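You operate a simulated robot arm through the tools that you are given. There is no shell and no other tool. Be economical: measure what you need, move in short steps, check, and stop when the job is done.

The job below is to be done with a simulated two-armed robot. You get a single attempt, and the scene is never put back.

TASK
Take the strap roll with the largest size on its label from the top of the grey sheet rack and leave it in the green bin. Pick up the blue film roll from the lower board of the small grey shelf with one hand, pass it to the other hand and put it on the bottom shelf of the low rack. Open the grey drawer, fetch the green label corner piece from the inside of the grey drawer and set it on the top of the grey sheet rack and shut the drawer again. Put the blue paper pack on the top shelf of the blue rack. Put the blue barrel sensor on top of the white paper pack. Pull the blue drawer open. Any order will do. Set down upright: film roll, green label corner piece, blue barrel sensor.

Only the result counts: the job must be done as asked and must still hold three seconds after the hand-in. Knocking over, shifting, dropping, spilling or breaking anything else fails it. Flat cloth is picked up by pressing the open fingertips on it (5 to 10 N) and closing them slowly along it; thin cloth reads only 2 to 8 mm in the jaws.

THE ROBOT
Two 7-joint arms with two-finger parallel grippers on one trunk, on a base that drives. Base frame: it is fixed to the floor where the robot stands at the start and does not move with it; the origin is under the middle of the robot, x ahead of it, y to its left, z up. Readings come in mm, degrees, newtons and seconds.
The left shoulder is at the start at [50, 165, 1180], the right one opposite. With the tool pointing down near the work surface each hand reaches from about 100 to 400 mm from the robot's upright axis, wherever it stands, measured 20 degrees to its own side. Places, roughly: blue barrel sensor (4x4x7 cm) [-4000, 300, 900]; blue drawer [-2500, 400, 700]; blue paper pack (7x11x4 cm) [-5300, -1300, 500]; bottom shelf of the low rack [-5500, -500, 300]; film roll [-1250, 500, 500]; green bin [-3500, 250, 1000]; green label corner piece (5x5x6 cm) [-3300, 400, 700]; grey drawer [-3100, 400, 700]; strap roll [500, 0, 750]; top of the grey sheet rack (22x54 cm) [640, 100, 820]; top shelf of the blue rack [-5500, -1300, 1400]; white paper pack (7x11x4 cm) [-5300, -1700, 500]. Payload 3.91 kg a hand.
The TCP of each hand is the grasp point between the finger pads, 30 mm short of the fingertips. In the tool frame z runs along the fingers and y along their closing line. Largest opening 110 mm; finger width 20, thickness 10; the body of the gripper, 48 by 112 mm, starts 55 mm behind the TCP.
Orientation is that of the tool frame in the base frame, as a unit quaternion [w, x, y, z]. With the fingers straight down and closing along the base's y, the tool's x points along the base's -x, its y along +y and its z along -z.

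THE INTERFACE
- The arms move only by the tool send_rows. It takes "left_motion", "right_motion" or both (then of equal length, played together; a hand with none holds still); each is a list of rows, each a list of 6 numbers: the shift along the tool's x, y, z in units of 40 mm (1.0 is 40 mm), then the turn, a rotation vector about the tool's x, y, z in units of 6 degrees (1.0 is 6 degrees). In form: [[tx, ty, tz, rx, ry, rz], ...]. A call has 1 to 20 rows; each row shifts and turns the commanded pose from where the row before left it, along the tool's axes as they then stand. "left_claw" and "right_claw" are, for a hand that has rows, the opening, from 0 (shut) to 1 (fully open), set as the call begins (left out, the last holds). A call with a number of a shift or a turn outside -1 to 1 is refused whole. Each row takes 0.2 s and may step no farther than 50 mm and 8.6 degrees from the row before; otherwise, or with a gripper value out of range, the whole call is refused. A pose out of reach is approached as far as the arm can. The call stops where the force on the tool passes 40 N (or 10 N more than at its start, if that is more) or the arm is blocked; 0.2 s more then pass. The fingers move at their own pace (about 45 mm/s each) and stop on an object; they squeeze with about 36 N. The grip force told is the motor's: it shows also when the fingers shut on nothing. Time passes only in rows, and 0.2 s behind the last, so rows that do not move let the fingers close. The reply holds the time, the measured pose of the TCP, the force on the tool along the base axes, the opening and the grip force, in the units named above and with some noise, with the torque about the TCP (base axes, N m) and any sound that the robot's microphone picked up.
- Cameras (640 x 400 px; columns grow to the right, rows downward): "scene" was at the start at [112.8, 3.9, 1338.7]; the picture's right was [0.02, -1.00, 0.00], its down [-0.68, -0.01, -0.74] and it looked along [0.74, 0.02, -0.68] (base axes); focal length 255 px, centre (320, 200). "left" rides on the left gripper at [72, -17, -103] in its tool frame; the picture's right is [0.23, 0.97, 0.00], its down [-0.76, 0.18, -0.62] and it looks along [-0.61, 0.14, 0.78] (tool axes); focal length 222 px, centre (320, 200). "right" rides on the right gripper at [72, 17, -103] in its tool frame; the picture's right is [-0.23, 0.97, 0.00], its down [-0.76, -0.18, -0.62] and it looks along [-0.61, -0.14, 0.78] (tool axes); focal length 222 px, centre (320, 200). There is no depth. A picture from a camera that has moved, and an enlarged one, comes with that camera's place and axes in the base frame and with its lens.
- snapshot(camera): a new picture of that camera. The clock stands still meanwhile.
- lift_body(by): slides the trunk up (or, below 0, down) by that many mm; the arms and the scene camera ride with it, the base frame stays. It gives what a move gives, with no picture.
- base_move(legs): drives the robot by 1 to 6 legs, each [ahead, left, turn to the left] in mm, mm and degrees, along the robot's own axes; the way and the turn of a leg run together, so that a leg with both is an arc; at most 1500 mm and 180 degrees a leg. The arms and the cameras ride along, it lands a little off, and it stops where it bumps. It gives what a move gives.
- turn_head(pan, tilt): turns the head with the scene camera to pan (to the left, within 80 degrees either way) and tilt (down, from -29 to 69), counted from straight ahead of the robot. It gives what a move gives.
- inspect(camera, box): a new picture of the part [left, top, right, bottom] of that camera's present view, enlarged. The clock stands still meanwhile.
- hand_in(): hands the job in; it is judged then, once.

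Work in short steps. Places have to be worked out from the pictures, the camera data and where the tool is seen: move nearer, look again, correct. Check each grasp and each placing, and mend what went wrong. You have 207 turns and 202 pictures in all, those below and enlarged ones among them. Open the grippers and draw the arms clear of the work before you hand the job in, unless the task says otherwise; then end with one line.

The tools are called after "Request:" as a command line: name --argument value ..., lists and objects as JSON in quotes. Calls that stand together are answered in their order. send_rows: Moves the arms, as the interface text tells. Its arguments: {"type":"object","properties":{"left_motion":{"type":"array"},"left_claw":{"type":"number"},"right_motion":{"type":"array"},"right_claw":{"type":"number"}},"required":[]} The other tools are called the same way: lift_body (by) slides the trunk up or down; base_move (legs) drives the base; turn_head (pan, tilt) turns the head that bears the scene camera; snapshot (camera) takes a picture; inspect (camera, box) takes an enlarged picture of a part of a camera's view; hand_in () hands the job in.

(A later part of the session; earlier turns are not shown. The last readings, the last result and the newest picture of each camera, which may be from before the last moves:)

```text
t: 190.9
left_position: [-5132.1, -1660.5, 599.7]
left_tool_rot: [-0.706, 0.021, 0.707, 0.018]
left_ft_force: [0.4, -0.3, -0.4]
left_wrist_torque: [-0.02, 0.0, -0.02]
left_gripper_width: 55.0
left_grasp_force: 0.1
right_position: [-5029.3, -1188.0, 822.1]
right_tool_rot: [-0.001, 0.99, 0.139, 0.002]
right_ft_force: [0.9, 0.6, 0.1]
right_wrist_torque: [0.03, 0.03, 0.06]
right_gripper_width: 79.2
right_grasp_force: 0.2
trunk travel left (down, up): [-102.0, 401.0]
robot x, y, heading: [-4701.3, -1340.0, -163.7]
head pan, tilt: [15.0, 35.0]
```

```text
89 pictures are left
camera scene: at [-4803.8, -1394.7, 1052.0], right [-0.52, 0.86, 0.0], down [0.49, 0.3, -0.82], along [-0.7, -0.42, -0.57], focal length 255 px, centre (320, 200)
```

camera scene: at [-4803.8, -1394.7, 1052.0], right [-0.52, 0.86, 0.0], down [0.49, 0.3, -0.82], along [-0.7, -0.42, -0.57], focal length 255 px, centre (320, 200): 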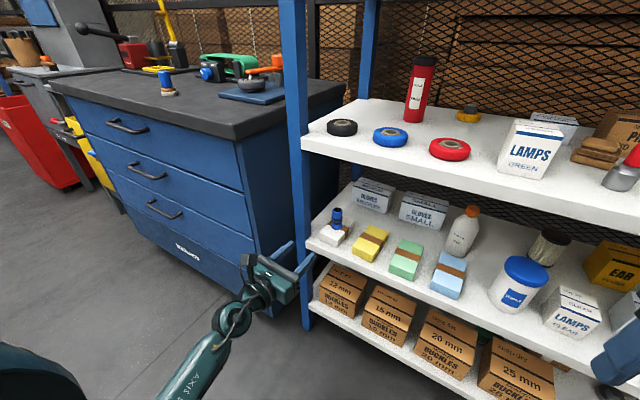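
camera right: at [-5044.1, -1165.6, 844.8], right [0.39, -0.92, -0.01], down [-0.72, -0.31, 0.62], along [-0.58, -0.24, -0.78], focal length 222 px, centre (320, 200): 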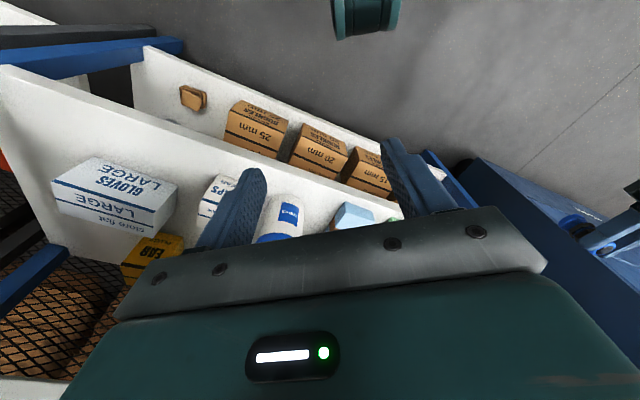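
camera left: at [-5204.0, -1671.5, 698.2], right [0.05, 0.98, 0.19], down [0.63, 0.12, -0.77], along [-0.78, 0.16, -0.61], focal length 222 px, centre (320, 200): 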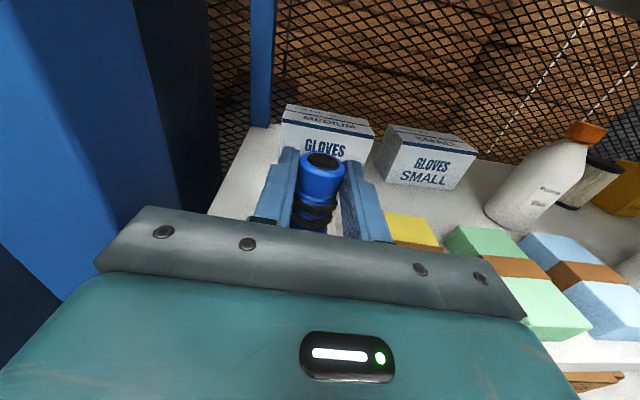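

Sensor done. Back off, turn to face the rack squarely, and return the left hand to its standard pose.

Request:
base_move --legs '[[-130, 0, 0], [0, 0, -16.3]]'

Request:
send_rows --left_motion '[[0, 0, -0.8, -1, 0, 0], [0, 0, -0.8, -1, 0, 0], [0, 0, 0, -1, 0, 0], [0, 0, 0, -1, 0, 0], [0, 0, 0, -1, 0, 0], [0, 0, 0, -1, 0, 0], [0, 0, 0, -1, 0, 0], [0, 0, 0, -1, 0, 0], [0, 0, 0, -1, 0, 0], [0, 0, 0, -1, 0, 0], [0, 0, 0, -1, 0, 0], [0, 0, 0, -0.6, 0, 0]]'

Request:
send_rows --left_motion '[[0, 0, 0, 0, -1, 0], [0, 0, 0, 0, -1, 0], [0, 0, 0, 0, -1, 0], [0, 0, 0, 0, -1, 0], [0, 0, 0, 0, -1, 0], [0, 0, 0, 0, -1, 0], [0, 0, 0, 0, -1, 0], [0, 0, 0, 0, -1, 0], [0, 0, 0, 0, -1, 0], [0, 0, 0, 0, -1, 0], [0, 0, 0, 0, -1, 0], [0, 0, 0, 0, -1, 0], [0, 0, 0, 0, -1, 0], [0, 0, 0, 0, -1, 0], [0, 0, 0, 0, -1, 0]]'

Request:
send_rows --left_motion '[[0, 0, 0, 0, 0, 1], [0, 0, 0, 0, 0, 1], [0, 0, 0, 0, 0, 1], [0, 0, 0, 0, 0, 1], [0, 0, 0, 0, 0, 1], [0, 0, 0, 0, 0, 1], [0, 0, 0, 0, 0, 1], [0, 0, 0, 0, 0, 1], [0, 0, 0, 0, 0, 1], [0, 0, 0, 0, 0, 1], [0, 0, 0, 0, 0, 1], [0, 0, 0, 0, 0, 1], [0, 0, 0, 0, 0, 1], [0, 0, 0, 0, 0, 1], [0, 0, 0, 0, 0, 1]]' --left_claw 1

```text
t: 193.1
left_position: [-5078.8, -1489.0, 601.2]
left_tool_rot: [-0.697, 0.121, 0.697, 0.119]
left_ft_force: [-0.7, -0.1, -0.3]
left_wrist_torque: [-0.05, 0.03, -0.01]
left_gripper_width: 54.9
left_grasp_force: 0.1
right_position: [-4847.6, -1065.8, 822.4]
right_tool_rot: [0.0, 1.0, -0.003, 0.002]
right_ft_force: [0.6, 0.3, -0.7]
right_wrist_torque: [0.01, 0.0, 0.0]
right_gripper_width: 79.3
right_grasp_force: 0.1
trunk travel left (down, up): [-102.0, 401.0]
robot x, y, heading: [-4579.9, -1311.1, 179.7]
head pan, tilt: [15.0, 35.0]
```

```text
t: 195.7
left_position: [-5017.2, -1513.6, 599.4]
left_tool_rot: [-0.501, 0.498, 0.505, 0.496]
left_ft_force: [-0.5, 0.3, -0.4]
left_wrist_torque: [0.0, -0.01, -0.01]
left_gripper_width: 55.0
left_grasp_force: 0.0
right_position: [-4847.2, -1066.7, 821.9]
right_tool_rot: [-0.001, 1.0, -0.003, 0.002]
right_ft_force: [-0.8, 0.5, -0.4]
right_wrist_torque: [-0.01, -0.03, -0.04]
right_gripper_width: 79.3
right_grasp_force: 0.1
trunk travel left (down, up): [-102.0, 401.0]
robot x, y, heading: [-4577.6, -1305.8, 179.5]
head pan, tilt: [15.0, 35.0]
```

```text
t: 198.9
left_position: [-5064.3, -1421.9, 507.0]
left_tool_rot: [-0.281, 0.645, 0.663, 0.256]
left_ft_force: [0.2, -0.6, -0.2]
left_wrist_torque: [0.01, 0.0, 0.01]
left_gripper_width: 54.9
left_grasp_force: 0.1
left hand out of reach, approached as far as the arm can: row 5, 6, 7, 8, 9, 10, 11, 12, 13, 14, 15
right_position: [-4848.3, -1066.4, 822.1]
right_tool_rot: [-0.001, 1.0, -0.002, 0.001]
right_ft_force: [-0.5, -0.9, 0.0]
right_wrist_torque: [0.0, -0.01, -0.01]
right_gripper_width: 79.3
right_grasp_force: 0.1
trunk travel left (down, up): [-102.0, 401.0]
robot x, y, heading: [-4575.8, -1309.5, 180.0]
head pan, tilt: [15.0, 35.0]
```

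```text
t: 202.1
left_position: [-5064.4, -1421.3, 506.4]
left_tool_rot: [-0.379, 0.925, 0.012, -0.018]
left_ft_force: [-1.2, 0.3, -0.3]
left_wrist_torque: [-0.02, -0.01, 0.0]
left_gripper_width: 109.8
left_grasp_force: 0.1
right_position: [-4847.9, -1066.6, 821.5]
right_tool_rot: [-0.001, 1.0, -0.003, 0.002]
right_ft_force: [0.2, 0.1, 0.6]
right_wrist_torque: [0.0, 0.02, -0.02]
right_gripper_width: 79.3
right_grasp_force: 0.1
trunk travel left (down, up): [-102.0, 401.0]
robot x, y, heading: [-4579.2, -1307.2, 179.7]
head pan, tilt: [15.0, 35.0]
```

The low position limited the turn; raise the hand and finish the rotation to tool-down.

Request:
send_rows --left_motion '[[0.4, -0.6, -0.6, 0, 0, 0], [0.4, -0.6, -0.6, 0, 0, 0], [0.4, -0.6, -0.6, 0, 0, 0], [0.4, -0.6, -0.6, 0, 0, 0], [0, 0, 0, -1, 0, 0], [0, 0, 0, -1, 0, 0], [0, 0, 0, -1, 0, 0], [0, 0, 0, -1, 0, 0], [0, 0, 0, -1, 0, 0], [0, 0, 0, -1, 0, 0], [0, 0, 0, -1, 0, 0], [0, 0, 0, -0.45, 0, 0], [0, 0, 0, 0, 0, 0]]'

```text
t: 204.9
left_position: [-4970.7, -1287.1, 592.9]
left_tool_rot: [-0.295, 0.955, 0.017, -0.019]
left_ft_force: [0.3, -0.8, -0.2]
left_wrist_torque: [-0.01, -0.03, 0.04]
left_gripper_width: 110.0
left_grasp_force: 0.2
left hand out of reach, approached as far as the arm can: row 1, 2, 3, 4, 5, 6, 7, 8, 9, 10, 11, 12
right_position: [-4847.3, -1066.0, 823.4]
right_tool_rot: [-0.002, 1.0, -0.002, 0.002]
right_ft_force: [0.2, 0.0, -0.2]
right_wrist_torque: [0.01, 0.03, 0.0]
right_gripper_width: 79.4
right_grasp_force: 0.1
trunk travel left (down, up): [-102.0, 401.0]
robot x, y, heading: [-4571.9, -1308.8, 179.7]
head pan, tilt: [15.0, 35.0]
```

The commanded pose ran ahead of the arm; undo the last rotation in the command and move to a comfortable spot.

Request:
send_rows --left_motion '[[0, 0, 0, 1, 0, 0], [0, 0, 0, 1, 0, 0], [0, 0, 0, 1, 0, 0], [0, 0, 0, 1, 0, 0], [0, 0, 0, 1, 0, 0], [0, 0, 0, 1, 0, 0], [0, 0, 0, 1, 0, 0], [0, 0, 0, 0.45, 0, 0], [0, 0.5, -1, 0, 0, 0], [0, 0.5, -1, 0, 0, 0], [0, 0, 0, 0, 0, 0], [0, 0, 0, 0, 0, 0]]'

Request:
snapshot --camera "left"

```text
t: 207.5
left_position: [-4971.9, -1369.6, 569.2]
left_tool_rot: [-0.632, 0.774, 0.008, -0.023]
left_ft_force: [0.1, 0.4, 0.2]
left_wrist_torque: [-0.02, 0.0, -0.02]
left_gripper_width: 109.9
left_grasp_force: 0.1
right_position: [-4847.8, -1065.9, 822.6]
right_tool_rot: [-0.001, 1.0, -0.003, 0.002]
right_ft_force: [0.1, 0.1, 0.1]
right_wrist_torque: [0.0, 0.01, -0.01]
right_gripper_width: 79.2
right_grasp_force: 0.0
trunk travel left (down, up): [-102.0, 401.0]
robot x, y, heading: [-4575.7, -1307.8, 179.9]
head pan, tilt: [15.0, 35.0]
```

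```text
88 pictures are left
camera left: at [-4894.8, -1465.3, 604.9], right [0.21, -0.19, -0.96], down [-0.74, -0.68, -0.03], along [-0.64, 0.71, -0.28], focal length 222 px, centre (320, 200)
```

left: 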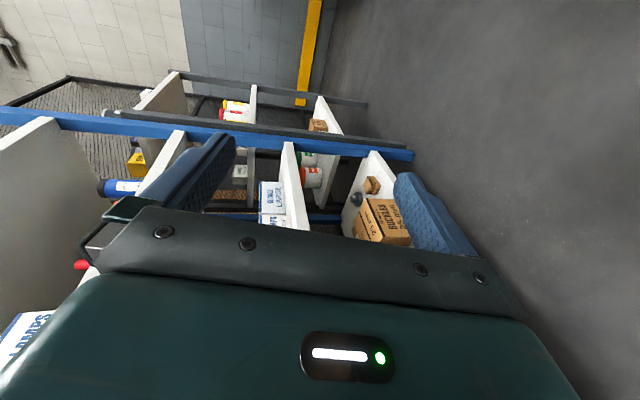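

Now the hand points right. Move it left and up first, then rotate down gradually.

Request:
send_rows --left_motion '[[0, -0.58, -0.88, 0, 0, 0], [0, -0.58, -0.88, 0, 0, 0], [0, -0.58, -0.88, 0, 0, 0], [0, -0.58, -0.88, 0, 0, 0], [0, 0, 0, 0, 0, 0]]'

Request:
send_rows --left_motion '[[0, 0, 0, -1, 0, 0], [0, 0, 0, -1, 0, 0], [0, 0, 0, -1, 0, 0], [0, 0, 0, -1, 0, 0], [0, 0, 0, -1, 0, 0], [0, 0, 0, -1, 0, 0], [0, 0, 0, 0, 0, 0]]'

```text
t: 208.7
left_position: [-4961.5, -1490.0, 689.0]
left_tool_rot: [-0.633, 0.774, 0.008, -0.023]
left_ft_force: [-0.1, -0.2, 0.3]
left_wrist_torque: [0.01, 0.0, 0.01]
left_gripper_width: 110.0
left_grasp_force: 0.0
right_position: [-4847.8, -1066.7, 822.1]
right_tool_rot: [0.0, 1.0, -0.003, 0.001]
right_ft_force: [0.1, -0.7, 0.8]
right_wrist_torque: [0.02, 0.02, 0.01]
right_gripper_width: 79.3
right_grasp_force: 0.0
trunk travel left (down, up): [-102.0, 401.0]
robot x, y, heading: [-4574.2, -1306.0, 179.7]
head pan, tilt: [15.0, 35.0]
```

```text
t: 210.3
left_position: [-5012.5, -1346.4, 612.2]
left_tool_rot: [-0.368, 0.929, 0.016, -0.024]
left_ft_force: [0.1, -0.1, -1.0]
left_wrist_torque: [-0.02, 0.0, 0.02]
left_gripper_width: 110.1
left_grasp_force: 0.0
left hand out of reach, approached as far as the arm can: row 1, 2, 3, 4, 5, 6
right_position: [-4847.7, -1066.3, 821.5]
right_tool_rot: [-0.002, 1.0, -0.003, 0.003]
right_ft_force: [-0.8, 0.3, -0.4]
right_wrist_torque: [0.01, 0.0, -0.03]
right_gripper_width: 79.2
right_grasp_force: 0.0
trunk travel left (down, up): [-102.0, 401.0]
robot x, y, heading: [-4577.0, -1310.0, 179.6]
head pan, tilt: [15.0, 35.0]
```

I'll retrace the route: point right, raise, roll x-up, then tilt down and yaw back.

Request:
send_rows --left_motion '[[0, 0, 0, 1, 0, 0], [0, 0, 0, 1, 0, 0], [0, 0, 0, 1, 0, 0], [0, 0, 0, 1, 0, 0], [0, 0, 0, 1, 0, 0], [0, 0, 0, 1, 0, 0], [0, 0, 0, 1, 0, 0], [0.49, -0.85, -0.22, 0, 0, 0], [0.49, -0.85, -0.22, 0, 0, 0], [0.49, -0.85, -0.22, 0, 0, 0], [0.49, -0.85, -0.22, 0, 0, 0], [0.49, -0.85, -0.22, 0, 0, 0], [0, 0, 0, 0, 0, 0]]'

Request:
send_rows --left_motion '[[0, 0, 0, 0, 0, -1], [0, 0, 0, 0, 0, -1], [0, 0, 0, 0, 0, -1], [0, 0, 0, 0, 0, -1], [0, 0, 0, 0, 0, -1], [0, 0, 0, 0, 0, -1], [0, 0, 0, 0, 0, -1], [0, 0, 0, 0, 0, -1], [0, 0, 0, 0, 0, -1], [0, 0, 0, 0, 0, -1], [0, 0, 0, 0, 0, -1], [0, 0, 0, 0, 0, -1], [0, 0, 0, 0, 0, -1], [0, 0, 0, 0, 0, -1], [0, 0, 0, 0, 0, -1]]'

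```text
t: 213.1
left_position: [-4906.3, -1369.9, 783.9]
left_tool_rot: [-0.673, 0.739, 0.006, -0.024]
left_ft_force: [0.7, 0.4, 0.0]
left_wrist_torque: [0.0, 0.01, -0.01]
left_gripper_width: 110.2
left_grasp_force: 0.1
right_position: [-4847.3, -1067.2, 822.5]
right_tool_rot: [-0.001, 1.0, -0.003, 0.002]
right_ft_force: [-0.4, 0.8, 0.0]
right_wrist_torque: [0.0, 0.02, 0.02]
right_gripper_width: 79.4
right_grasp_force: 0.1
trunk travel left (down, up): [-102.0, 401.0]
robot x, y, heading: [-4575.2, -1307.5, 179.6]
head pan, tilt: [15.0, 35.0]
```

```text
t: 216.3
left_position: [-4909.1, -1370.7, 783.6]
left_tool_rot: [-0.491, 0.519, 0.528, 0.459]
left_ft_force: [-0.1, -0.3, -0.5]
left_wrist_torque: [-0.03, 0.0, 0.02]
left_gripper_width: 109.9
left_grasp_force: 0.0
right_position: [-4847.5, -1067.4, 822.6]
right_tool_rot: [-0.001, 1.0, -0.003, 0.002]
right_ft_force: [0.1, 0.7, 0.2]
right_wrist_torque: [-0.03, -0.03, 0.02]
right_gripper_width: 79.0
right_grasp_force: 0.0
trunk travel left (down, up): [-102.0, 401.0]
robot x, y, heading: [-4575.2, -1305.0, 179.7]
head pan, tilt: [15.0, 35.0]
```

Good. Now tilt to tool-down, then yaw back to standard.

Request:
send_rows --left_motion '[[0, 0, 0, 0, -1, 0], [0, 0, 0, 0, -1, 0], [0, 0, 0, 0, -1, 0], [0, 0, 0, 0, -1, 0], [0, 0, 0, 0, -1, 0], [0, 0, 0, 0, -1, 0], [0, 0, 0, 0, -1, 0], [0, 0, 0, 0, -1, 0], [0, 0, 0, 0, -1, 0], [0, 0, 0, 0, -1, 0], [0, 0, 0, 0, -1, 0], [0, 0, 0, 0, -1, 0], [0, 0, 0, 0, -1, 0], [0, 0, 0, 0, -1, 0]]'

Request:
send_rows --left_motion '[[0, 0, 0, 0, 0, 1], [0, 0, 0, 0, 0, 1], [0, 0, 0, 0, 0, 1], [0, 0, 0, 0, 0, 1], [0, 0, 0, 0, 0, 1], [0, 0, 0, 0, 0, 1], [0, 0, 0, 0, 0, 1], [0, 0, 0, 0, 0, 1], [0, 0, 0, 0, 0, 1], [0, 0, 0, 0, 0, 1], [0, 0, 0, 0, 0, 1], [0, 0, 0, 0, 0, 1], [0, 0, 0, 0, 0, 1], [0, 0, 0, 0, 0, 1], [0, 0, 0, 0, 0, 1]]'

```text
t: 219.2
left_position: [-4910.0, -1306.5, 817.0]
left_tool_rot: [-0.1, 0.665, 0.734, 0.099]
left_ft_force: [-0.5, 0.2, -1.0]
left_wrist_torque: [0.01, 0.0, 0.02]
left_gripper_width: 109.9
left_grasp_force: 0.0
left hand out of reach, approached as far as the arm can: row 4, 5, 6, 7, 8, 9, 10, 12, 14
right_position: [-4848.0, -1065.8, 822.7]
right_tool_rot: [-0.001, 1.0, -0.003, 0.003]
right_ft_force: [-0.3, 0.5, -0.6]
right_wrist_torque: [0.04, 0.0, -0.02]
right_gripper_width: 79.4
right_grasp_force: 0.1
trunk travel left (down, up): [-102.0, 401.0]
robot x, y, heading: [-4577.6, -1308.4, 179.8]
head pan, tilt: [15.0, 35.0]
stopped in row 14 (left hand): the arm was blocked; the commanded pose is now the measured one
```

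```text
t: 222.4
left_position: [-4906.9, -1303.0, 818.4]
left_tool_rot: [-0.14, 0.989, 0.047, -0.001]
left_ft_force: [1.0, 0.3, 0.0]
left_wrist_torque: [0.01, 0.01, -0.02]
left_gripper_width: 110.1
left_grasp_force: 0.1
left hand out of reach, approached as far as the arm can: row 1
right_position: [-4847.1, -1065.1, 823.1]
right_tool_rot: [-0.001, 1.0, -0.002, 0.002]
right_ft_force: [-0.2, -0.3, -0.7]
right_wrist_torque: [-0.05, 0.01, -0.01]
right_gripper_width: 79.0
right_grasp_force: 0.0
trunk travel left (down, up): [-102.0, 401.0]
robot x, y, heading: [-4574.2, -1306.3, 179.9]
head pan, tilt: [15.0, 35.0]
```

Almost standard; fix the last 16° and shift left.

Request:
send_rows --left_motion '[[0, 0.7, -0.3, 0, 0, 0], [0, 0.7, -0.3, 0, 0, 0], [0, 0.7, -0.3, 0, 0, 0], [0, 0.7, 0, -0.9, 0, 0], [0, 0.7, 0, -0.9, 0, 0], [0, 0, 0, -0.9, 0, 0], [0, 0, 0, 0, 0, 0.9], [0, 0, 0, 0, 0, 0]]'

Request:
turn_head --pan 0 --tilt 40

Request:
snapshot --camera "scene"

```text
t: 223.7
left_position: [-4887.1, -1319.0, 800.2]
left_tool_rot: [-0.122, 0.99, 0.073, 0.016]
left_ft_force: [-0.6, 0.5, -0.2]
left_wrist_torque: [-0.01, -0.02, 0.02]
left_gripper_width: 109.8
left_grasp_force: 0.1
left hand out of reach, approached as far as the arm can: row 1, 2, 3, 4, 5, 6
right_position: [-4847.7, -1066.7, 822.4]
right_tool_rot: [-0.001, 1.0, -0.002, 0.001]
right_ft_force: [0.5, -0.6, 0.1]
right_wrist_torque: [0.04, 0.01, -0.01]
right_gripper_width: 79.2
right_grasp_force: 0.1
trunk travel left (down, up): [-102.0, 401.0]
robot x, y, heading: [-4571.9, -1308.3, 180.0]
head pan, tilt: [15.0, 35.0]
stopped in row 6 (left hand): the arm was blocked; the commanded pose is now the measured one
```

```text
t: 224.5
left_position: [-4887.4, -1319.1, 799.0]
left_tool_rot: [-0.122, 0.99, 0.072, 0.016]
left_ft_force: [0.0, -0.1, 0.4]
left_wrist_torque: [0.0, 0.01, -0.02]
left_gripper_width: 110.2
left_grasp_force: 0.1
right_position: [-4847.3, -1065.8, 821.6]
right_tool_rot: [0.0, 1.0, -0.003, 0.002]
right_ft_force: [-0.9, -0.1, 0.1]
right_wrist_torque: [0.01, -0.02, -0.03]
right_gripper_width: 79.2
right_grasp_force: 0.1
trunk travel left (down, up): [-102.0, 401.0]
robot x, y, heading: [-4573.4, -1306.4, 179.5]
head pan, tilt: [0.0, 40.0]
```

```text
87 pictures are left
camera scene: at [-4689.3, -1304.8, 1044.5], right [0.0, 1.0, 0.0], down [0.64, 0.0, -0.77], along [-0.77, 0.0, -0.64], focal length 255 px, centre (320, 200)
```

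scene: 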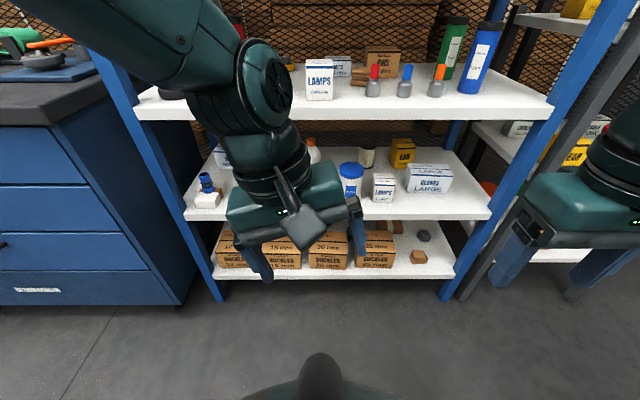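

The elbow is in a raised branch. Raise the hand and extend forward, then try swinging left.

Request:
send_rows --left_motion '[[-0.5, 0, -0.8, 0, 0, 0], [-0.5, 0, -0.8, 0, 0, 0], [-0.5, 0, -0.8, 0, 0, 0], [-0.3, 0, -0.8, 0, 0, 0], [0, 0.3, -0.8, 0, 0, 0], [0, 0.8, -0.3, 0, 0, 0], [0, 0.8, 0, 0, 0, 0], [0, 0.8, 0, 0, 0, 0]]'

Request:
snapshot --camera "scene"

```text
t: 226.3
left_position: [-4920.8, -1284.5, 866.7]
left_tool_rot: [-0.126, 0.989, 0.074, 0.017]
left_ft_force: [0.0, 0.2, -0.7]
left_wrist_torque: [0.0, 0.02, -0.03]
left_gripper_width: 109.7
left_grasp_force: 0.1
left hand out of reach, approached as far as the arm can: row 1, 2, 3, 4, 5, 6, 7, 8
right_position: [-4846.4, -1066.1, 822.0]
right_tool_rot: [-0.001, 1.0, -0.003, 0.001]
right_ft_force: [-0.5, 0.1, -0.9]
right_wrist_torque: [-0.01, 0.03, -0.01]
right_gripper_width: 79.1
right_grasp_force: 0.0
trunk travel left (down, up): [-102.0, 401.0]
robot x, y, heading: [-4574.2, -1306.0, 179.4]
head pan, tilt: [0.0, 40.0]
```

```text
86 pictures are left
camera scene: at [-4686.7, -1306.4, 1039.4], right [-0.02, 1.0, 0.0], down [0.69, 0.01, -0.73], along [-0.73, -0.01, -0.69], focal length 255 px, centre (320, 200)
```

scene: 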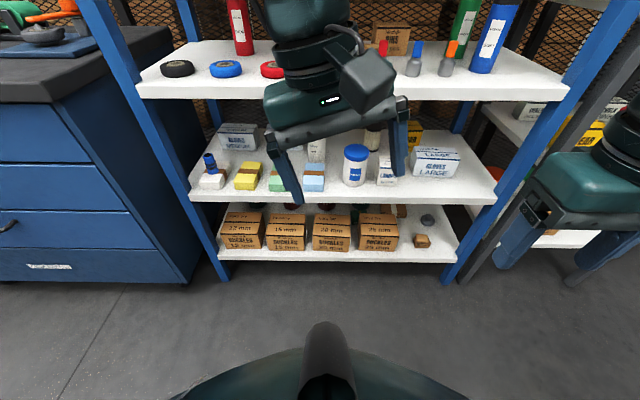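

Check where the left elbow is.

Request:
turn_head --pan 40 --tilt 0

Request:
snapshot --camera "scene"

```text
t: 227.4
left_position: [-4919.4, -1284.4, 870.4]
left_tool_rot: [-0.128, 0.989, 0.074, 0.017]
left_ft_force: [1.2, 0.4, 0.2]
left_wrist_torque: [-0.03, 0.01, 0.02]
left_gripper_width: 109.7
left_grasp_force: 0.1
right_position: [-4847.9, -1066.9, 822.6]
right_tool_rot: [-0.001, 1.0, -0.003, 0.002]
right_ft_force: [-0.5, -0.2, -0.3]
right_wrist_torque: [0.0, -0.02, 0.02]
right_gripper_width: 79.1
right_grasp_force: 0.1
trunk travel left (down, up): [-102.0, 401.0]
robot x, y, heading: [-4575.2, -1305.1, 179.8]
head pan, tilt: [40.0, 0.0]
```

```text
85 pictures are left
camera scene: at [-4687.0, -1307.0, 1040.0], right [-0.02, 1.0, 0.0], down [0.68, 0.02, -0.73], along [-0.73, -0.02, -0.68], focal length 255 px, centre (320, 200)
```

scene: 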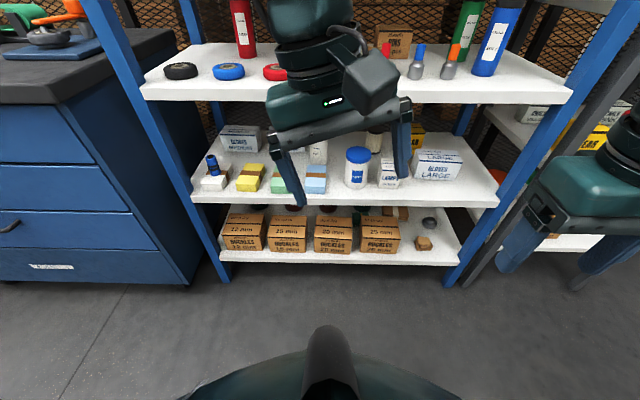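

The forearm is pressing against the head. I retreat down/back to release it, then unwind: yaw back and tilt as it came.

Request:
send_rows --left_motion '[[0.3, 0.2, 0.6, 0, 0, 0], [0.3, 0.2, 0.6, 0, 0, 0], [0.2, 0.2, 0.5, 0, 0, 0], [0, 0, 0.5, 0, 0, 0], [0, 0, 0, 0, 0, 0]]'

Request:
send_rows --left_motion '[[0, 0, 0, 0, 0, -1], [0, 0, 0, 0, 0, -1], [0, 0, 0, 0, 0, -1], [0, 0, 0, 0, 0, -1], [0, 0, 0, 0, 0, -1], [0, 0, 0, 0, 0, -1], [0, 0, 0, 0, 0, -1], [0, 0, 0, 0, 0, -1], [0, 0, 0, 0, 0, -1], [0, 0, 0, 0, 0, -1], [0, 0, 0, 0, 0, -1], [0, 0, 0, 0, 0, -1], [0, 0, 0, 0, 0, -1], [0, 0, 0, 0, 0, -1], [0, 0, 0, 0, 0, -1]]'

Request:
turn_head --pan 35 --tilt 30

Request:
snapshot --camera "scene"

```text
t: 228.8
left_position: [-4897.8, -1281.1, 806.3]
left_tool_rot: [-0.183, 0.978, 0.1, 0.022]
left_ft_force: [0.5, 0.1, 0.8]
left_wrist_torque: [-0.03, 0.02, 0.04]
left_gripper_width: 109.8
left_grasp_force: 0.1
right_position: [-4847.8, -1067.4, 821.6]
right_tool_rot: [-0.001, 1.0, -0.003, 0.001]
right_ft_force: [0.0, -0.2, -0.8]
right_wrist_torque: [0.04, 0.05, -0.02]
right_gripper_width: 79.1
right_grasp_force: 0.1
trunk travel left (down, up): [-102.0, 401.0]
robot x, y, heading: [-4576.3, -1307.4, 179.8]
head pan, tilt: [40.0, 0.0]
stopped in row 5 (left hand): the arm was blocked; the commanded pose is now the measured one
```

```text
t: 232.0
left_position: [-4899.2, -1281.6, 812.2]
left_tool_rot: [-0.122, 0.613, 0.765, 0.157]
left_ft_force: [0.2, 0.1, -0.2]
left_wrist_torque: [-0.03, -0.01, -0.01]
left_gripper_width: 110.0
left_grasp_force: 0.1
right_position: [-4847.1, -1066.7, 822.5]
right_tool_rot: [0.0, 1.0, -0.003, 0.002]
right_ft_force: [0.0, 0.3, -0.1]
right_wrist_torque: [-0.03, -0.02, 0.03]
right_gripper_width: 79.4
right_grasp_force: 0.0
trunk travel left (down, up): [-102.0, 401.0]
robot x, y, heading: [-4574.7, -1308.8, 179.7]
head pan, tilt: [40.0, 0.0]
```

```text
t: 232.9
left_position: [-4900.3, -1280.1, 812.1]
left_tool_rot: [-0.122, 0.614, 0.764, 0.157]
left_ft_force: [-0.1, 0.0, 0.3]
left_wrist_torque: [0.0, 0.02, 0.0]
left_gripper_width: 109.8
left_grasp_force: 0.0
right_position: [-4847.4, -1066.2, 822.3]
right_tool_rot: [-0.001, 1.0, -0.003, 0.002]
right_ft_force: [-0.3, 0.0, 0.4]
right_wrist_torque: [0.01, -0.01, 0.01]
right_gripper_width: 79.3
right_grasp_force: 0.1
trunk travel left (down, up): [-102.0, 401.0]
robot x, y, heading: [-4577.2, -1306.3, 179.8]
head pan, tilt: [35.0, 30.0]
```

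```text
84 pictures are left
camera scene: at [-4681.1, -1329.2, 1035.9], right [-0.3, 0.95, 0.0], down [0.69, 0.22, -0.7], along [-0.66, -0.21, -0.72], focal length 255 px, centre (320, 200)
```

scene: 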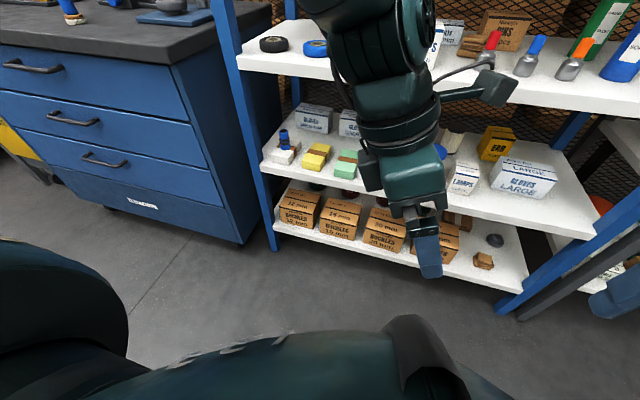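

Continue unwinding: tilt back to pointing right.

Request:
send_rows --left_motion '[[0, 0, 0, 0, 1, 0], [0, 0, 0, 0, 1, 0], [0, 0, 0, 0, 1, 0], [0, 0, 0, 0, 1, 0], [0, 0, 0, 0, 1, 0], [0, 0, 0, 0, 1, 0], [0, 0, 0, 0, 1, 0], [0, 0, 0, 0, 1, 0], [0, 0, 0, 0, 1, 0], [0, 0, 0, 0, 1, 0], [0, 0, -0.5, 0, 1, 0], [0, 0, -0.5, 0, 1, 0], [0, 0, -0.5, 0, 1, 0], [0, 0, -0.5, 0, 0, 0]]'

Request:
snapshot --camera "scene"

```text
t: 235.9
left_position: [-4882.4, -1360.8, 801.8]
left_tool_rot: [0.564, -0.396, -0.524, -0.5]
left_ft_force: [0.8, 0.2, 0.7]
left_wrist_torque: [0.03, -0.02, 0.01]
left_gripper_width: 109.9
left_grasp_force: 0.1
right_position: [-4848.3, -1065.7, 822.9]
right_tool_rot: [0.0, 1.0, -0.004, 0.002]
right_ft_force: [0.4, -0.5, -0.1]
right_wrist_torque: [-0.02, 0.02, 0.01]
right_gripper_width: 79.4
right_grasp_force: 0.0
trunk travel left (down, up): [-102.0, 401.0]
robot x, y, heading: [-4574.8, -1311.1, 179.8]
head pan, tilt: [35.0, 30.0]
```

```text
83 pictures are left
camera scene: at [-4678.5, -1356.7, 1059.8], right [-0.57, 0.82, 0.0], down [0.41, 0.29, -0.87], along [-0.71, -0.49, -0.5], focal length 255 px, centre (320, 200)
```

scene: 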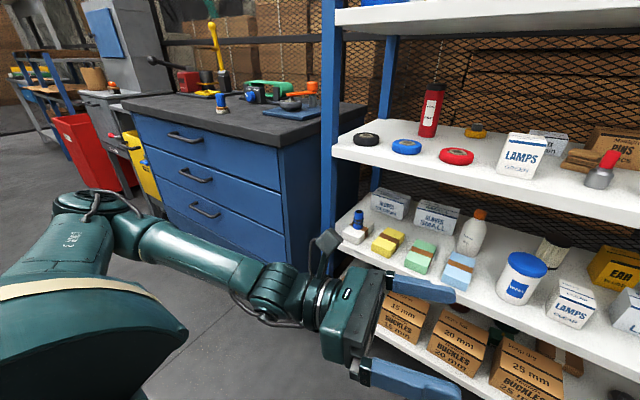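

The elbow is back in the natural outer branch and the head is free. Move a bit left and tilt down again.

Request:
send_rows --left_motion '[[0, 0, -0.8, 0, 0, 0], [0, 0, -0.8, 0, 0, 0], [0, 0, 0, 0, -1, 0], [0, 0, 0, 0, -1, 0], [0, 0, 0, 0, -1, 0], [0, 0, 0, 0, -1, 0], [0, 0, 0, 0, -1, 0], [0, 0, 0, 0, -1, 0], [0, 0, 0, 0, -1, 0], [0, 0, 0, 0, -1, 0]]'

```text
t: 238.1
left_position: [-4885.8, -1349.8, 779.6]
left_tool_rot: [-0.321, 0.559, 0.698, 0.313]
left_ft_force: [1.0, -0.9, 0.4]
left_wrist_torque: [0.0, 0.03, 0.0]
left_gripper_width: 109.9
left_grasp_force: 0.1
left hand out of reach, approached as far as the arm can: row 4, 5, 6, 7, 8, 9, 10
right_position: [-4847.8, -1066.2, 821.2]
right_tool_rot: [0.0, 1.0, -0.002, 0.002]
right_ft_force: [0.2, -0.2, 0.6]
right_wrist_torque: [0.0, -0.02, -0.02]
right_gripper_width: 79.6
right_grasp_force: 0.0
trunk travel left (down, up): [-102.0, 401.0]
robot x, y, heading: [-4574.0, -1305.8, 179.8]
head pan, tilt: [35.0, 30.0]
```

It's a wrist-roll winding issue. I'll go back to pointing right, swing forward-right, then rotate down about the left-right axis.

Request:
send_rows --left_motion '[[0, 0, 0, 0, 1, 0], [0, 0, 0, 0, 1, 0], [0, 0, 0, 0, 1, 0], [0, 0, 0, 0, 1, 0], [0, 0, 0, 0, 1, 0], [0, 0, 0, 0, 1, 0], [0, 0, 0, 0, 1, 0], [0, -0.9, -0.3, 0, 0, 0], [0, -0.9, -0.3, 0, 0, 0], [0, 0, 0, 1, 0, 0], [0, 0, 0, 1, 0, 0], [0, -0.6, 0, 1, 0, 0], [0, -0.6, 0, 1, 0, 0], [0, 0, 0, 1, 0, 0], [0, 0, 0, 1, 0, 0], [0, 0, 0, 0, 0, 0]]'

```text
t: 241.5
left_position: [-4994.9, -1406.6, 765.5]
left_tool_rot: [-0.648, 0.22, 0.663, 0.304]
left_ft_force: [-0.3, 0.5, -0.4]
left_wrist_torque: [0.02, 0.01, 0.01]
left_gripper_width: 110.0
left_grasp_force: 0.0
right_position: [-4847.2, -1066.7, 822.1]
right_tool_rot: [-0.001, 1.0, -0.003, 0.002]
right_ft_force: [0.0, -0.5, 0.1]
right_wrist_torque: [0.02, -0.01, 0.01]
right_gripper_width: 79.3
right_grasp_force: 0.0
trunk travel left (down, up): [-102.0, 401.0]
robot x, y, heading: [-4573.0, -1309.2, 179.9]
head pan, tilt: [35.0, 30.0]
```

Good, no flags. Now rotate about the left–right axis to bring the tool down.

Request:
send_rows --left_motion '[[0, 0, 0, 0.1, -0.72, -0.69], [0, 0, 0, 0.1, -0.72, -0.69], [0, 0, 0, 0.1, -0.72, -0.69], [0, 0, 0, 0.1, -0.72, -0.69], [0, 0, 0, 0.1, -0.72, -0.69], [0, 0, 0, 0.1, -0.72, -0.69], [0, 0, 0, 0.1, -0.72, -0.69], [0, 0, 0, 0.1, -0.72, -0.69], [0, 0, 0, 0.1, -0.72, -0.69], [0, 0, 0, 0.1, -0.72, -0.69], [0, 0, 0, 0.1, -0.72, -0.69], [0, 0, 0, 0.1, -0.72, -0.69], [0, 0, 0, 0, 0, 0]]'

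```text
t: 244.3
left_position: [-4996.0, -1405.7, 766.0]
left_tool_rot: [-0.133, -0.001, 0.917, 0.377]
left_ft_force: [-0.5, 0.2, -0.5]
left_wrist_torque: [0.05, -0.01, -0.02]
left_gripper_width: 110.0
left_grasp_force: 0.1
right_position: [-4847.1, -1066.3, 821.6]
right_tool_rot: [-0.001, 1.0, -0.003, 0.001]
right_ft_force: [0.5, 0.8, 0.1]
right_wrist_torque: [0.01, 0.0, -0.03]
right_gripper_width: 79.1
right_grasp_force: 0.0
trunk travel left (down, up): [-102.0, 401.0]
robot x, y, heading: [-4575.1, -1306.3, 180.1]
head pan, tilt: [35.0, 30.0]
```

No flags. Now rotate right-down → down about tool x, then start unwinding the yaw.

Request:
send_rows --left_motion '[[0, 0, 0, 1, 0, 0], [0, 0, 0, 1, 0, 0], [0, 0, 0, 1, 0, 0], [0, 0, 0, 1, 0, 0], [0, 0, 0, 1, 0, 0], [0, 0, 0, 1, 0, 0], [0, 0, 0, 1, 0, 0], [0, 0, 0, 0, -1, 0], [0, 0, 0, 0, -1, 0], [0, 0, 0, 0, 0, 0]]'

Request:
send_rows --left_motion '[[0, 0, 0, 0, 0, 1], [0, 0, 0, 0, 0, 1], [0, 0, 0, 0, 0, 1], [0, 0, 0, 0, 0, 1], [0, 0, 0, 0, 0, 1], [0, 0, 0, 0, 0, 1], [0, 0, 0, 0, 0, 1], [0, 0, 0, 0, 0, 1], [0, 0, 0, 0, 0, 1], [0, 0, 0, 0, 0, 1], [0, 0, 0, 0, 0, 1], [0, 0, 0, 0, 0, 1], [0, 0, 0, 0, 0, 1], [0, 0, 0, 0, 0, 1], [0, 0, 0, 0, 0, 1], [0, 0, 0, 0, 0, 1], [0, 0, 0, 0, 0, 1], [0, 0, 0, 0, 0, 1]]'

```text
t: 246.5
left_position: [-4994.6, -1406.5, 766.9]
left_tool_rot: [-0.019, -0.046, 0.998, 0.028]
left_ft_force: [0.9, -0.3, 0.3]
left_wrist_torque: [0.01, -0.03, -0.05]
left_gripper_width: 110.0
left_grasp_force: 0.0
right_position: [-4847.7, -1066.9, 822.2]
right_tool_rot: [-0.001, 1.0, -0.003, 0.001]
right_ft_force: [0.2, 0.9, 0.5]
right_wrist_torque: [-0.02, -0.01, -0.04]
right_gripper_width: 79.4
right_grasp_force: 0.1
trunk travel left (down, up): [-102.0, 401.0]
robot x, y, heading: [-4573.6, -1305.1, 179.8]
head pan, tilt: [35.0, 30.0]
```

```text
t: 250.3
left_position: [-4968.8, -1393.9, 771.3]
left_tool_rot: [-0.034, 0.592, 0.805, 0.009]
left_ft_force: [0.5, -0.2, -0.4]
left_wrist_torque: [-0.01, 0.01, 0.02]
left_gripper_width: 110.3
left_grasp_force: 0.1
left hand out of reach, approached as far as the arm can: row 13, 14, 15, 16, 17, 18
right_position: [-4848.0, -1065.2, 822.7]
right_tool_rot: [0.0, 1.0, -0.003, 0.002]
right_ft_force: [-0.1, 0.1, 0.0]
right_wrist_torque: [-0.01, 0.0, 0.02]
right_gripper_width: 79.1
right_grasp_force: 0.1
trunk travel left (down, up): [-102.0, 401.0]
robot x, y, heading: [-4575.9, -1304.1, 180.1]
head pan, tilt: [35.0, 30.0]
```

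Tool is down; yaw limit in that direction, so unwind the other way round.

Request:
send_rows --left_motion '[[0, 0, 0, 0, 0, -1], [0, 0, 0, 0, 0, -1], [0, 0, 0, 0, 0, -1], [0, 0, 0, 0, 0, -1], [0, 0, 0, 0, 0, -1], [0, 0, 0, 0, 0, -1], [0, 0, 0, 0, 0, -1], [0, 0, 0, 0, 0, -1], [0, 0, 0, 0, 0, -1], [0, 0, 0, 0, 0, -1], [0, 0, 0, 0, 0, -1], [0, 0, 0, 0, 0, -1], [0, 0, 0, 0, 0, -1], [0, 0, 0, 0, 0, -1], [0, 0, 0, 0, 0, -1], [0, 0, 0, 0, 0, -1], [0, 0, 0, 0, 0, -1], [0, 0, 0, 0, 0, -1], [0, 0, 0, 0, 0, -1], [0, 0, 0, 0, 0, -1]]'

Request:
send_rows --left_motion '[[0, 0, 0, 0, 0, -1], [0, 0, 0, 0, 0, -1], [0, 0, 0, 0, 0, -1], [0, 0, 0, 0, 0, -1], [0, 0, 0, 0, 0, -1], [0, 0, 0, 0, 0, -1], [0, 0, 0, 0, 0, -1], [0, 0, 0, 0, 0, -1], [0, 0, 0, 0, 0, -1], [0, 0, 0, 0, 0, -1], [0, 0, 0, 0, 0, -1], [0, 0, 0, 0, 0, -1], [0, 0, 0, 0, 0, -1], [0, 0, 0, 0, 0, -1], [0, 0, 0, 0, 0, -1], [0, 0, 0, 0, 0, -1], [0, 0, 0, 0, 0, -1], [0, 0, 0, 0, 0, -1], [0, 0, 0, 0, 0, -1], [0, 0, 0, 0, 0, -1]]'

```text
t: 254.5
left_position: [-4968.6, -1392.7, 772.1]
left_tool_rot: [-0.008, -0.402, 0.915, 0.033]
left_ft_force: [-0.1, 0.2, -0.1]
left_wrist_torque: [0.01, 0.0, 0.04]
left_gripper_width: 110.1
left_grasp_force: 0.1
right_position: [-4847.7, -1067.1, 821.2]
right_tool_rot: [-0.001, 1.0, -0.003, 0.002]
right_ft_force: [-0.3, -0.3, -0.5]
right_wrist_torque: [-0.02, 0.0, 0.03]
right_gripper_width: 79.0
right_grasp_force: 0.1
trunk travel left (down, up): [-102.0, 401.0]
robot x, y, heading: [-4577.3, -1306.4, 180.0]
head pan, tilt: [35.0, 30.0]
```

```text
t: 258.7
left_position: [-4969.8, -1393.5, 770.0]
left_tool_rot: [-0.024, 0.993, -0.11, -0.025]
left_ft_force: [-0.6, 0.1, -0.5]
left_wrist_torque: [-0.02, 0.0, 0.0]
left_gripper_width: 109.9
left_grasp_force: 0.1
right_position: [-4847.9, -1067.6, 822.3]
right_tool_rot: [-0.001, 1.0, -0.003, 0.001]
right_ft_force: [0.1, 1.3, 0.1]
right_wrist_torque: [0.01, 0.03, 0.01]
right_gripper_width: 79.2
right_grasp_force: 0.1
trunk travel left (down, up): [-102.0, 401.0]
robot x, y, heading: [-4574.5, -1305.8, 179.7]
head pan, tilt: [35.0, 30.0]
```

Left hand is back to standard pose. Finish small yaw, tuck it, and prepare the right hand: tilt 54° forward, open 0.85.

Request:
send_rows --left_motion '[[0, 0, 0, 0, 0, -1], [0, 0, 0, 0, 0, -1], [1, 0.2, -0.3, 0, 0, 0], [1, 0.2, -0.3, 0, 0, 0], [1, 0.2, -0.3, 0, 0, 0], [0, 0, 0, 0, 0, 0], [0, 0, 0, 0, 0, 0], [0, 0, 0, 0, 0, 0], [0, 0, 0, 0, 0, 0], [0, 0, 0, 0, 0, 0], [0, 0, 0, 0, 0, 0], [0, 0, 0, 0, 0, 0]]' --right_motion '[[-0.9, 0.4, 0, 0, 0, 0], [-0.9, 0.4, 0, 0, 0, 0], [-0.9, 0.4, 0, 0, 0, 0], [0, 0, 0, 0, -1, 0], [0, 0, 0, 0, -1, 0], [0, 0, 0, 0, -1, 0], [0, 0, 0, 0, -1, 0], [0, 0, 0, 0, -1, 0], [0, 0, 0, 0, -1, 0], [0, 0, 0, 0, -1, 0], [0, 0, 0, 0, -1, 0], [0, 0, 0, 0, -1, 0]]' --right_claw 0.85

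Request:
send_rows --right_motion '[[0.7, 0.3, 0.5, 0, 0, 0], [0.7, 0.3, 0.5, 0, 0, 0], [0.7, 0.3, 0.5, 0, 0, 0], [0.7, 0.2, 0.5, 0, 0, 0], [0.7, 0.2, 0.5, 0, 0, 0], [0, 0, 0, 0, 0, 0]]'

```text
t: 261.3
left_position: [-4846.6, -1420.0, 799.9]
left_tool_rot: [-0.027, 0.999, -0.007, -0.021]
left_ft_force: [0.0, 0.8, -0.4]
left_wrist_torque: [-0.04, 0.03, 0.03]
left_gripper_width: 109.9
left_grasp_force: 0.1
right_position: [-4990.5, -1120.7, 834.6]
right_tool_rot: [-0.001, 0.891, -0.002, -0.453]
right_ft_force: [0.2, 0.0, 0.5]
right_wrist_torque: [0.0, 0.02, 0.03]
right_gripper_width: 93.4
right_grasp_force: 0.0
right hand out of reach, approached as far as the arm can: row 10, 11, 12
trunk travel left (down, up): [-102.0, 401.0]
robot x, y, heading: [-4572.8, -1309.4, 179.8]
head pan, tilt: [35.0, 30.0]
```

```text
t: 262.7
left_position: [-4846.7, -1420.7, 798.9]
left_tool_rot: [-0.026, 0.999, -0.007, -0.021]
left_ft_force: [-0.3, -0.1, -0.1]
left_wrist_torque: [0.02, 0.02, -0.04]
left_gripper_width: 110.0
left_grasp_force: 0.0
right_position: [-4994.3, -1171.9, 662.0]
right_tool_rot: [-0.001, 0.891, -0.002, -0.453]
right_ft_force: [-0.4, 1.2, 0.3]
right_wrist_torque: [0.0, 0.02, -0.01]
right_gripper_width: 93.5
right_grasp_force: 0.0
right hand out of reach, approached as far as the arm can: row 1
trunk travel left (down, up): [-102.0, 401.0]
robot x, y, heading: [-4574.0, -1308.0, 180.1]
head pan, tilt: [35.0, 30.0]
```

Lower the right hand to z≈545, then shift base left 158 and forward 200 for a close look.

Request:
send_rows --right_motion '[[0.809, 0, 0.588, 0, 0, 0], [0.809, 0, 0.588, 0, 0, 0], [0.75, 0, 0.54, 0, 0, 0], [0, 0, 0, 0, 0, 0]]'

Request:
base_move --legs '[[0, 158, 0], [190, 0, 0]]'

Request:
turn_head --pan 0 --tilt 42

Request:
snapshot --camera "scene"

Request:
snapshot --camera "right"

```text
t: 263.7
left_position: [-4846.2, -1420.7, 799.5]
left_tool_rot: [-0.026, 0.999, -0.007, -0.022]
left_ft_force: [1.0, -0.6, -0.1]
left_wrist_torque: [-0.01, 0.01, 0.01]
left_gripper_width: 109.9
left_grasp_force: 0.1
right_position: [-4997.4, -1196.1, 561.7]
right_tool_rot: [-0.005, 0.892, -0.004, -0.452]
right_ft_force: [0.0, 0.2, 0.0]
right_wrist_torque: [0.02, 0.03, 0.01]
right_gripper_width: 93.5
right_grasp_force: 0.0
right hand out of reach, approached as far as the arm can: row 2, 3
trunk travel left (down, up): [-102.0, 401.0]
robot x, y, heading: [-4575.2, -1310.3, 180.0]
head pan, tilt: [35.0, 30.0]
```

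```text
t: 266.9
left_position: [-5034.6, -1574.7, 800.8]
left_tool_rot: [-0.027, 0.999, -0.006, -0.021]
left_ft_force: [0.4, -0.4, 0.9]
left_wrist_torque: [0.03, -0.01, 0.0]
left_gripper_width: 109.8
left_grasp_force: 0.0
right_position: [-5187.7, -1350.8, 561.5]
right_tool_rot: [-0.003, 0.893, -0.003, -0.451]
right_ft_force: [-0.4, 0.5, 0.6]
right_wrist_torque: [0.0, 0.02, -0.03]
right_gripper_width: 93.7
right_grasp_force: 0.0
trunk travel left (down, up): [-102.0, 401.0]
robot x, y, heading: [-4762.6, -1460.2, 179.7]
head pan, tilt: [35.0, 30.0]
```

```text
t: 267.9
left_position: [-5036.6, -1574.3, 799.4]
left_tool_rot: [-0.026, 0.999, -0.006, -0.021]
left_ft_force: [0.4, -0.2, -0.1]
left_wrist_torque: [0.01, -0.02, 0.02]
left_gripper_width: 110.3
left_grasp_force: 0.0
right_position: [-5187.5, -1350.6, 561.7]
right_tool_rot: [-0.004, 0.893, -0.003, -0.45]
right_ft_force: [0.6, -0.6, 0.0]
right_wrist_torque: [-0.01, 0.02, -0.03]
right_gripper_width: 93.5
right_grasp_force: 0.2
trunk travel left (down, up): [-102.0, 401.0]
robot x, y, heading: [-4766.8, -1463.6, 179.6]
head pan, tilt: [0.0, 42.0]
```

```text
82 pictures are left
camera scene: at [-4877.9, -1458.7, 1041.6], right [0.0, 1.0, 0.0], down [0.67, 0.0, -0.74], along [-0.74, 0.0, -0.67], focal length 255 px, centre (320, 200)
```

scene: 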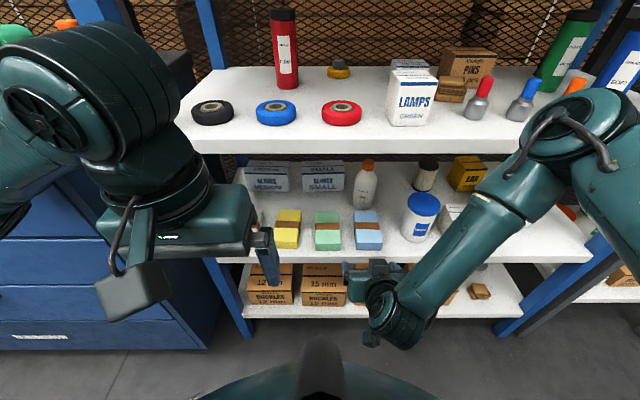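

```text
81 pictures are left
camera right: at [-5062.0, -1369.0, 563.5], right [-0.14, -0.97, 0.18], down [0.05, 0.17, 0.98], along [-0.99, 0.15, 0.03], focal length 222 px, centre (320, 200)
```

right: 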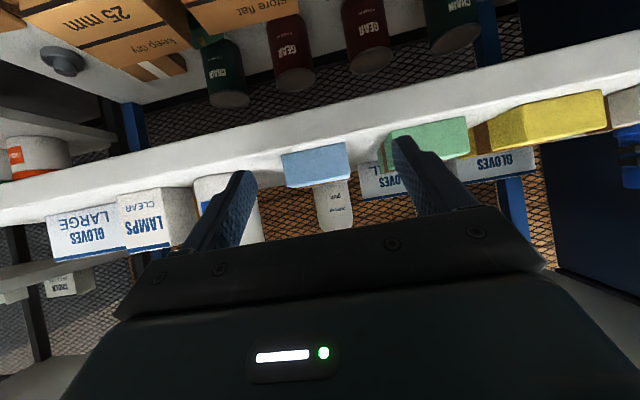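

Blue pack: front x≈-5280, y≈-1337, z 512–552. Lower the hand 17 mm, then drive in with a 13 mm right correction.

Request:
send_rows --right_motion '[[0.35, 0, 0.25, 0, 0, 0], [0, 0, 0, 0, 0, 0]]'

Request:
base_move --legs '[[75, -13, 0]]'

Request:
snapshot --camera "right"

```text
t: 268.5
left_position: [-5037.0, -1573.4, 800.3]
left_tool_rot: [-0.027, 0.999, -0.006, -0.022]
left_ft_force: [-0.8, 0.7, -0.2]
left_wrist_torque: [-0.01, 0.0, 0.02]
left_gripper_width: 110.0
left_grasp_force: 0.0
right_position: [-5187.9, -1355.6, 546.6]
right_tool_rot: [-0.006, 0.893, -0.005, -0.449]
right_ft_force: [0.7, 0.4, 0.0]
right_wrist_torque: [0.0, -0.02, -0.02]
right_gripper_width: 93.6
right_grasp_force: 0.1
right hand out of reach, approached as far as the arm can: row 1
trunk travel left (down, up): [-102.0, 401.0]
robot x, y, heading: [-4768.2, -1465.9, 180.1]
head pan, tilt: [0.0, 42.0]
```

```text
t: 269.4
left_position: [-5061.6, -1569.2, 796.0]
left_tool_rot: [-0.018, 1.0, 0.007, -0.016]
left_ft_force: [1.2, 0.3, 0.9]
left_wrist_torque: [0.0, 0.01, -0.04]
left_gripper_width: 110.2
left_grasp_force: 0.1
right_position: [-5221.9, -1350.5, 552.0]
right_tool_rot: [0.001, 0.891, 0.002, -0.455]
right_ft_force: [0.1, 0.5, -0.7]
right_wrist_torque: [-0.01, 0.05, 0.0]
right_gripper_width: 93.7
right_grasp_force: 0.0
trunk travel left (down, up): [-102.0, 401.0]
robot x, y, heading: [-4796.2, -1448.8, -179.1]
head pan, tilt: [0.0, 42.0]
stopped in leg 1: the robot was blocked; the commanded pose is now the measured one
```

```text
80 pictures are left
camera right: at [-5097.6, -1367.6, 553.6], right [-0.13, -0.97, 0.18], down [0.06, 0.18, 0.98], along [-0.99, 0.14, 0.03], focal length 222 px, centre (320, 200)
```

right: 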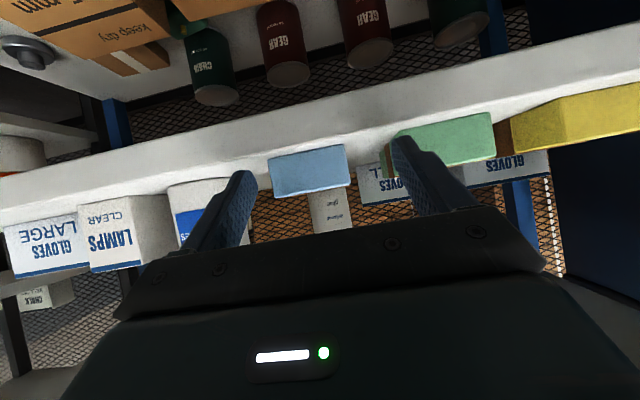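

Blocked again—check the left elbow side.

Request:
base_move --legs '[[-25, 0, -0.8]]'

Request:
turn_head --pan 45 --tilt 25

Request:
snapshot --camera "scene"

Request:
turn_head --pan -40 --tilt 25

Request:
snapshot --camera "scene"

```text
t: 270.2
left_position: [-5049.0, -1567.6, 791.1]
left_tool_rot: [-0.021, 1.0, -0.001, -0.007]
left_ft_force: [0.2, -0.5, 0.4]
left_wrist_torque: [-0.04, 0.01, 0.0]
left_gripper_width: 110.3
left_grasp_force: 0.1
right_position: [-5202.0, -1346.4, 547.8]
right_tool_rot: [-0.005, 0.893, -0.003, -0.449]
right_ft_force: [0.4, -1.1, -0.1]
right_wrist_torque: [-0.01, 0.06, 0.01]
right_gripper_width: 93.4
right_grasp_force: 0.0
trunk travel left (down, up): [-102.0, 401.0]
robot x, y, heading: [-4778.9, -1450.4, 179.8]
head pan, tilt: [0.0, 42.0]
```

```text
t: 271.4
left_position: [-5048.3, -1568.5, 791.0]
left_tool_rot: [-0.022, 1.0, -0.001, -0.007]
left_ft_force: [-0.8, 0.8, -0.4]
left_wrist_torque: [-0.01, 0.01, 0.01]
left_gripper_width: 109.7
left_grasp_force: 0.1
right_position: [-5203.5, -1346.3, 547.3]
right_tool_rot: [-0.006, 0.893, -0.004, -0.449]
right_ft_force: [-0.4, -0.2, -0.1]
right_wrist_torque: [-0.04, -0.01, 0.0]
right_gripper_width: 93.3
right_grasp_force: 0.1
trunk travel left (down, up): [-102.0, 401.0]
robot x, y, heading: [-4776.3, -1449.9, 179.9]
head pan, tilt: [45.0, 25.0]
```

```text
79 pictures are left
camera scene: at [-4873.1, -1513.9, 1067.8], right [-0.71, 0.71, 0.0], down [0.3, 0.3, -0.91], along [-0.64, -0.64, -0.42], focal length 255 px, centre (320, 200)
```

scene: 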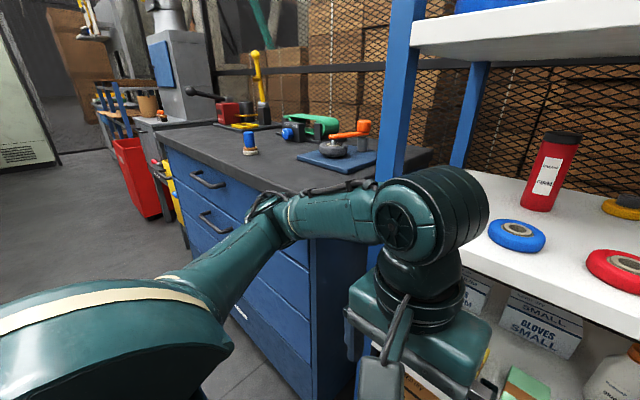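

```text
t: 272.9
left_position: [-5047.8, -1568.6, 790.7]
left_tool_rot: [-0.021, 1.0, 0.0, -0.007]
left_ft_force: [1.1, 0.4, 0.4]
left_wrist_torque: [-0.02, 0.04, 0.02]
left_gripper_width: 109.9
left_grasp_force: 0.0
right_position: [-5200.6, -1346.3, 547.4]
right_tool_rot: [-0.006, 0.893, -0.003, -0.45]
right_ft_force: [0.6, -0.5, -0.5]
right_wrist_torque: [0.03, 0.01, -0.02]
right_gripper_width: 93.6
right_grasp_force: 0.1
trunk travel left (down, up): [-102.0, 401.0]
robot x, y, heading: [-4781.2, -1452.5, 179.8]
head pan, tilt: [-40.0, 25.0]
```

```text
78 pictures are left
camera scene: at [-4878.3, -1389.6, 1067.8], right [0.64, 0.77, 0.0], down [0.32, -0.27, -0.91], along [-0.69, 0.58, -0.42], focal length 255 px, centre (320, 200)
```

scene: 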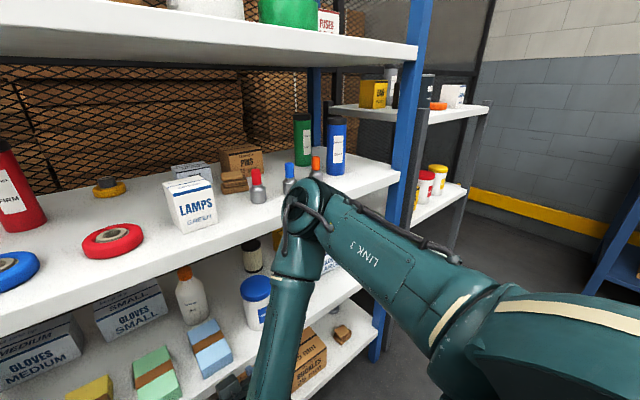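

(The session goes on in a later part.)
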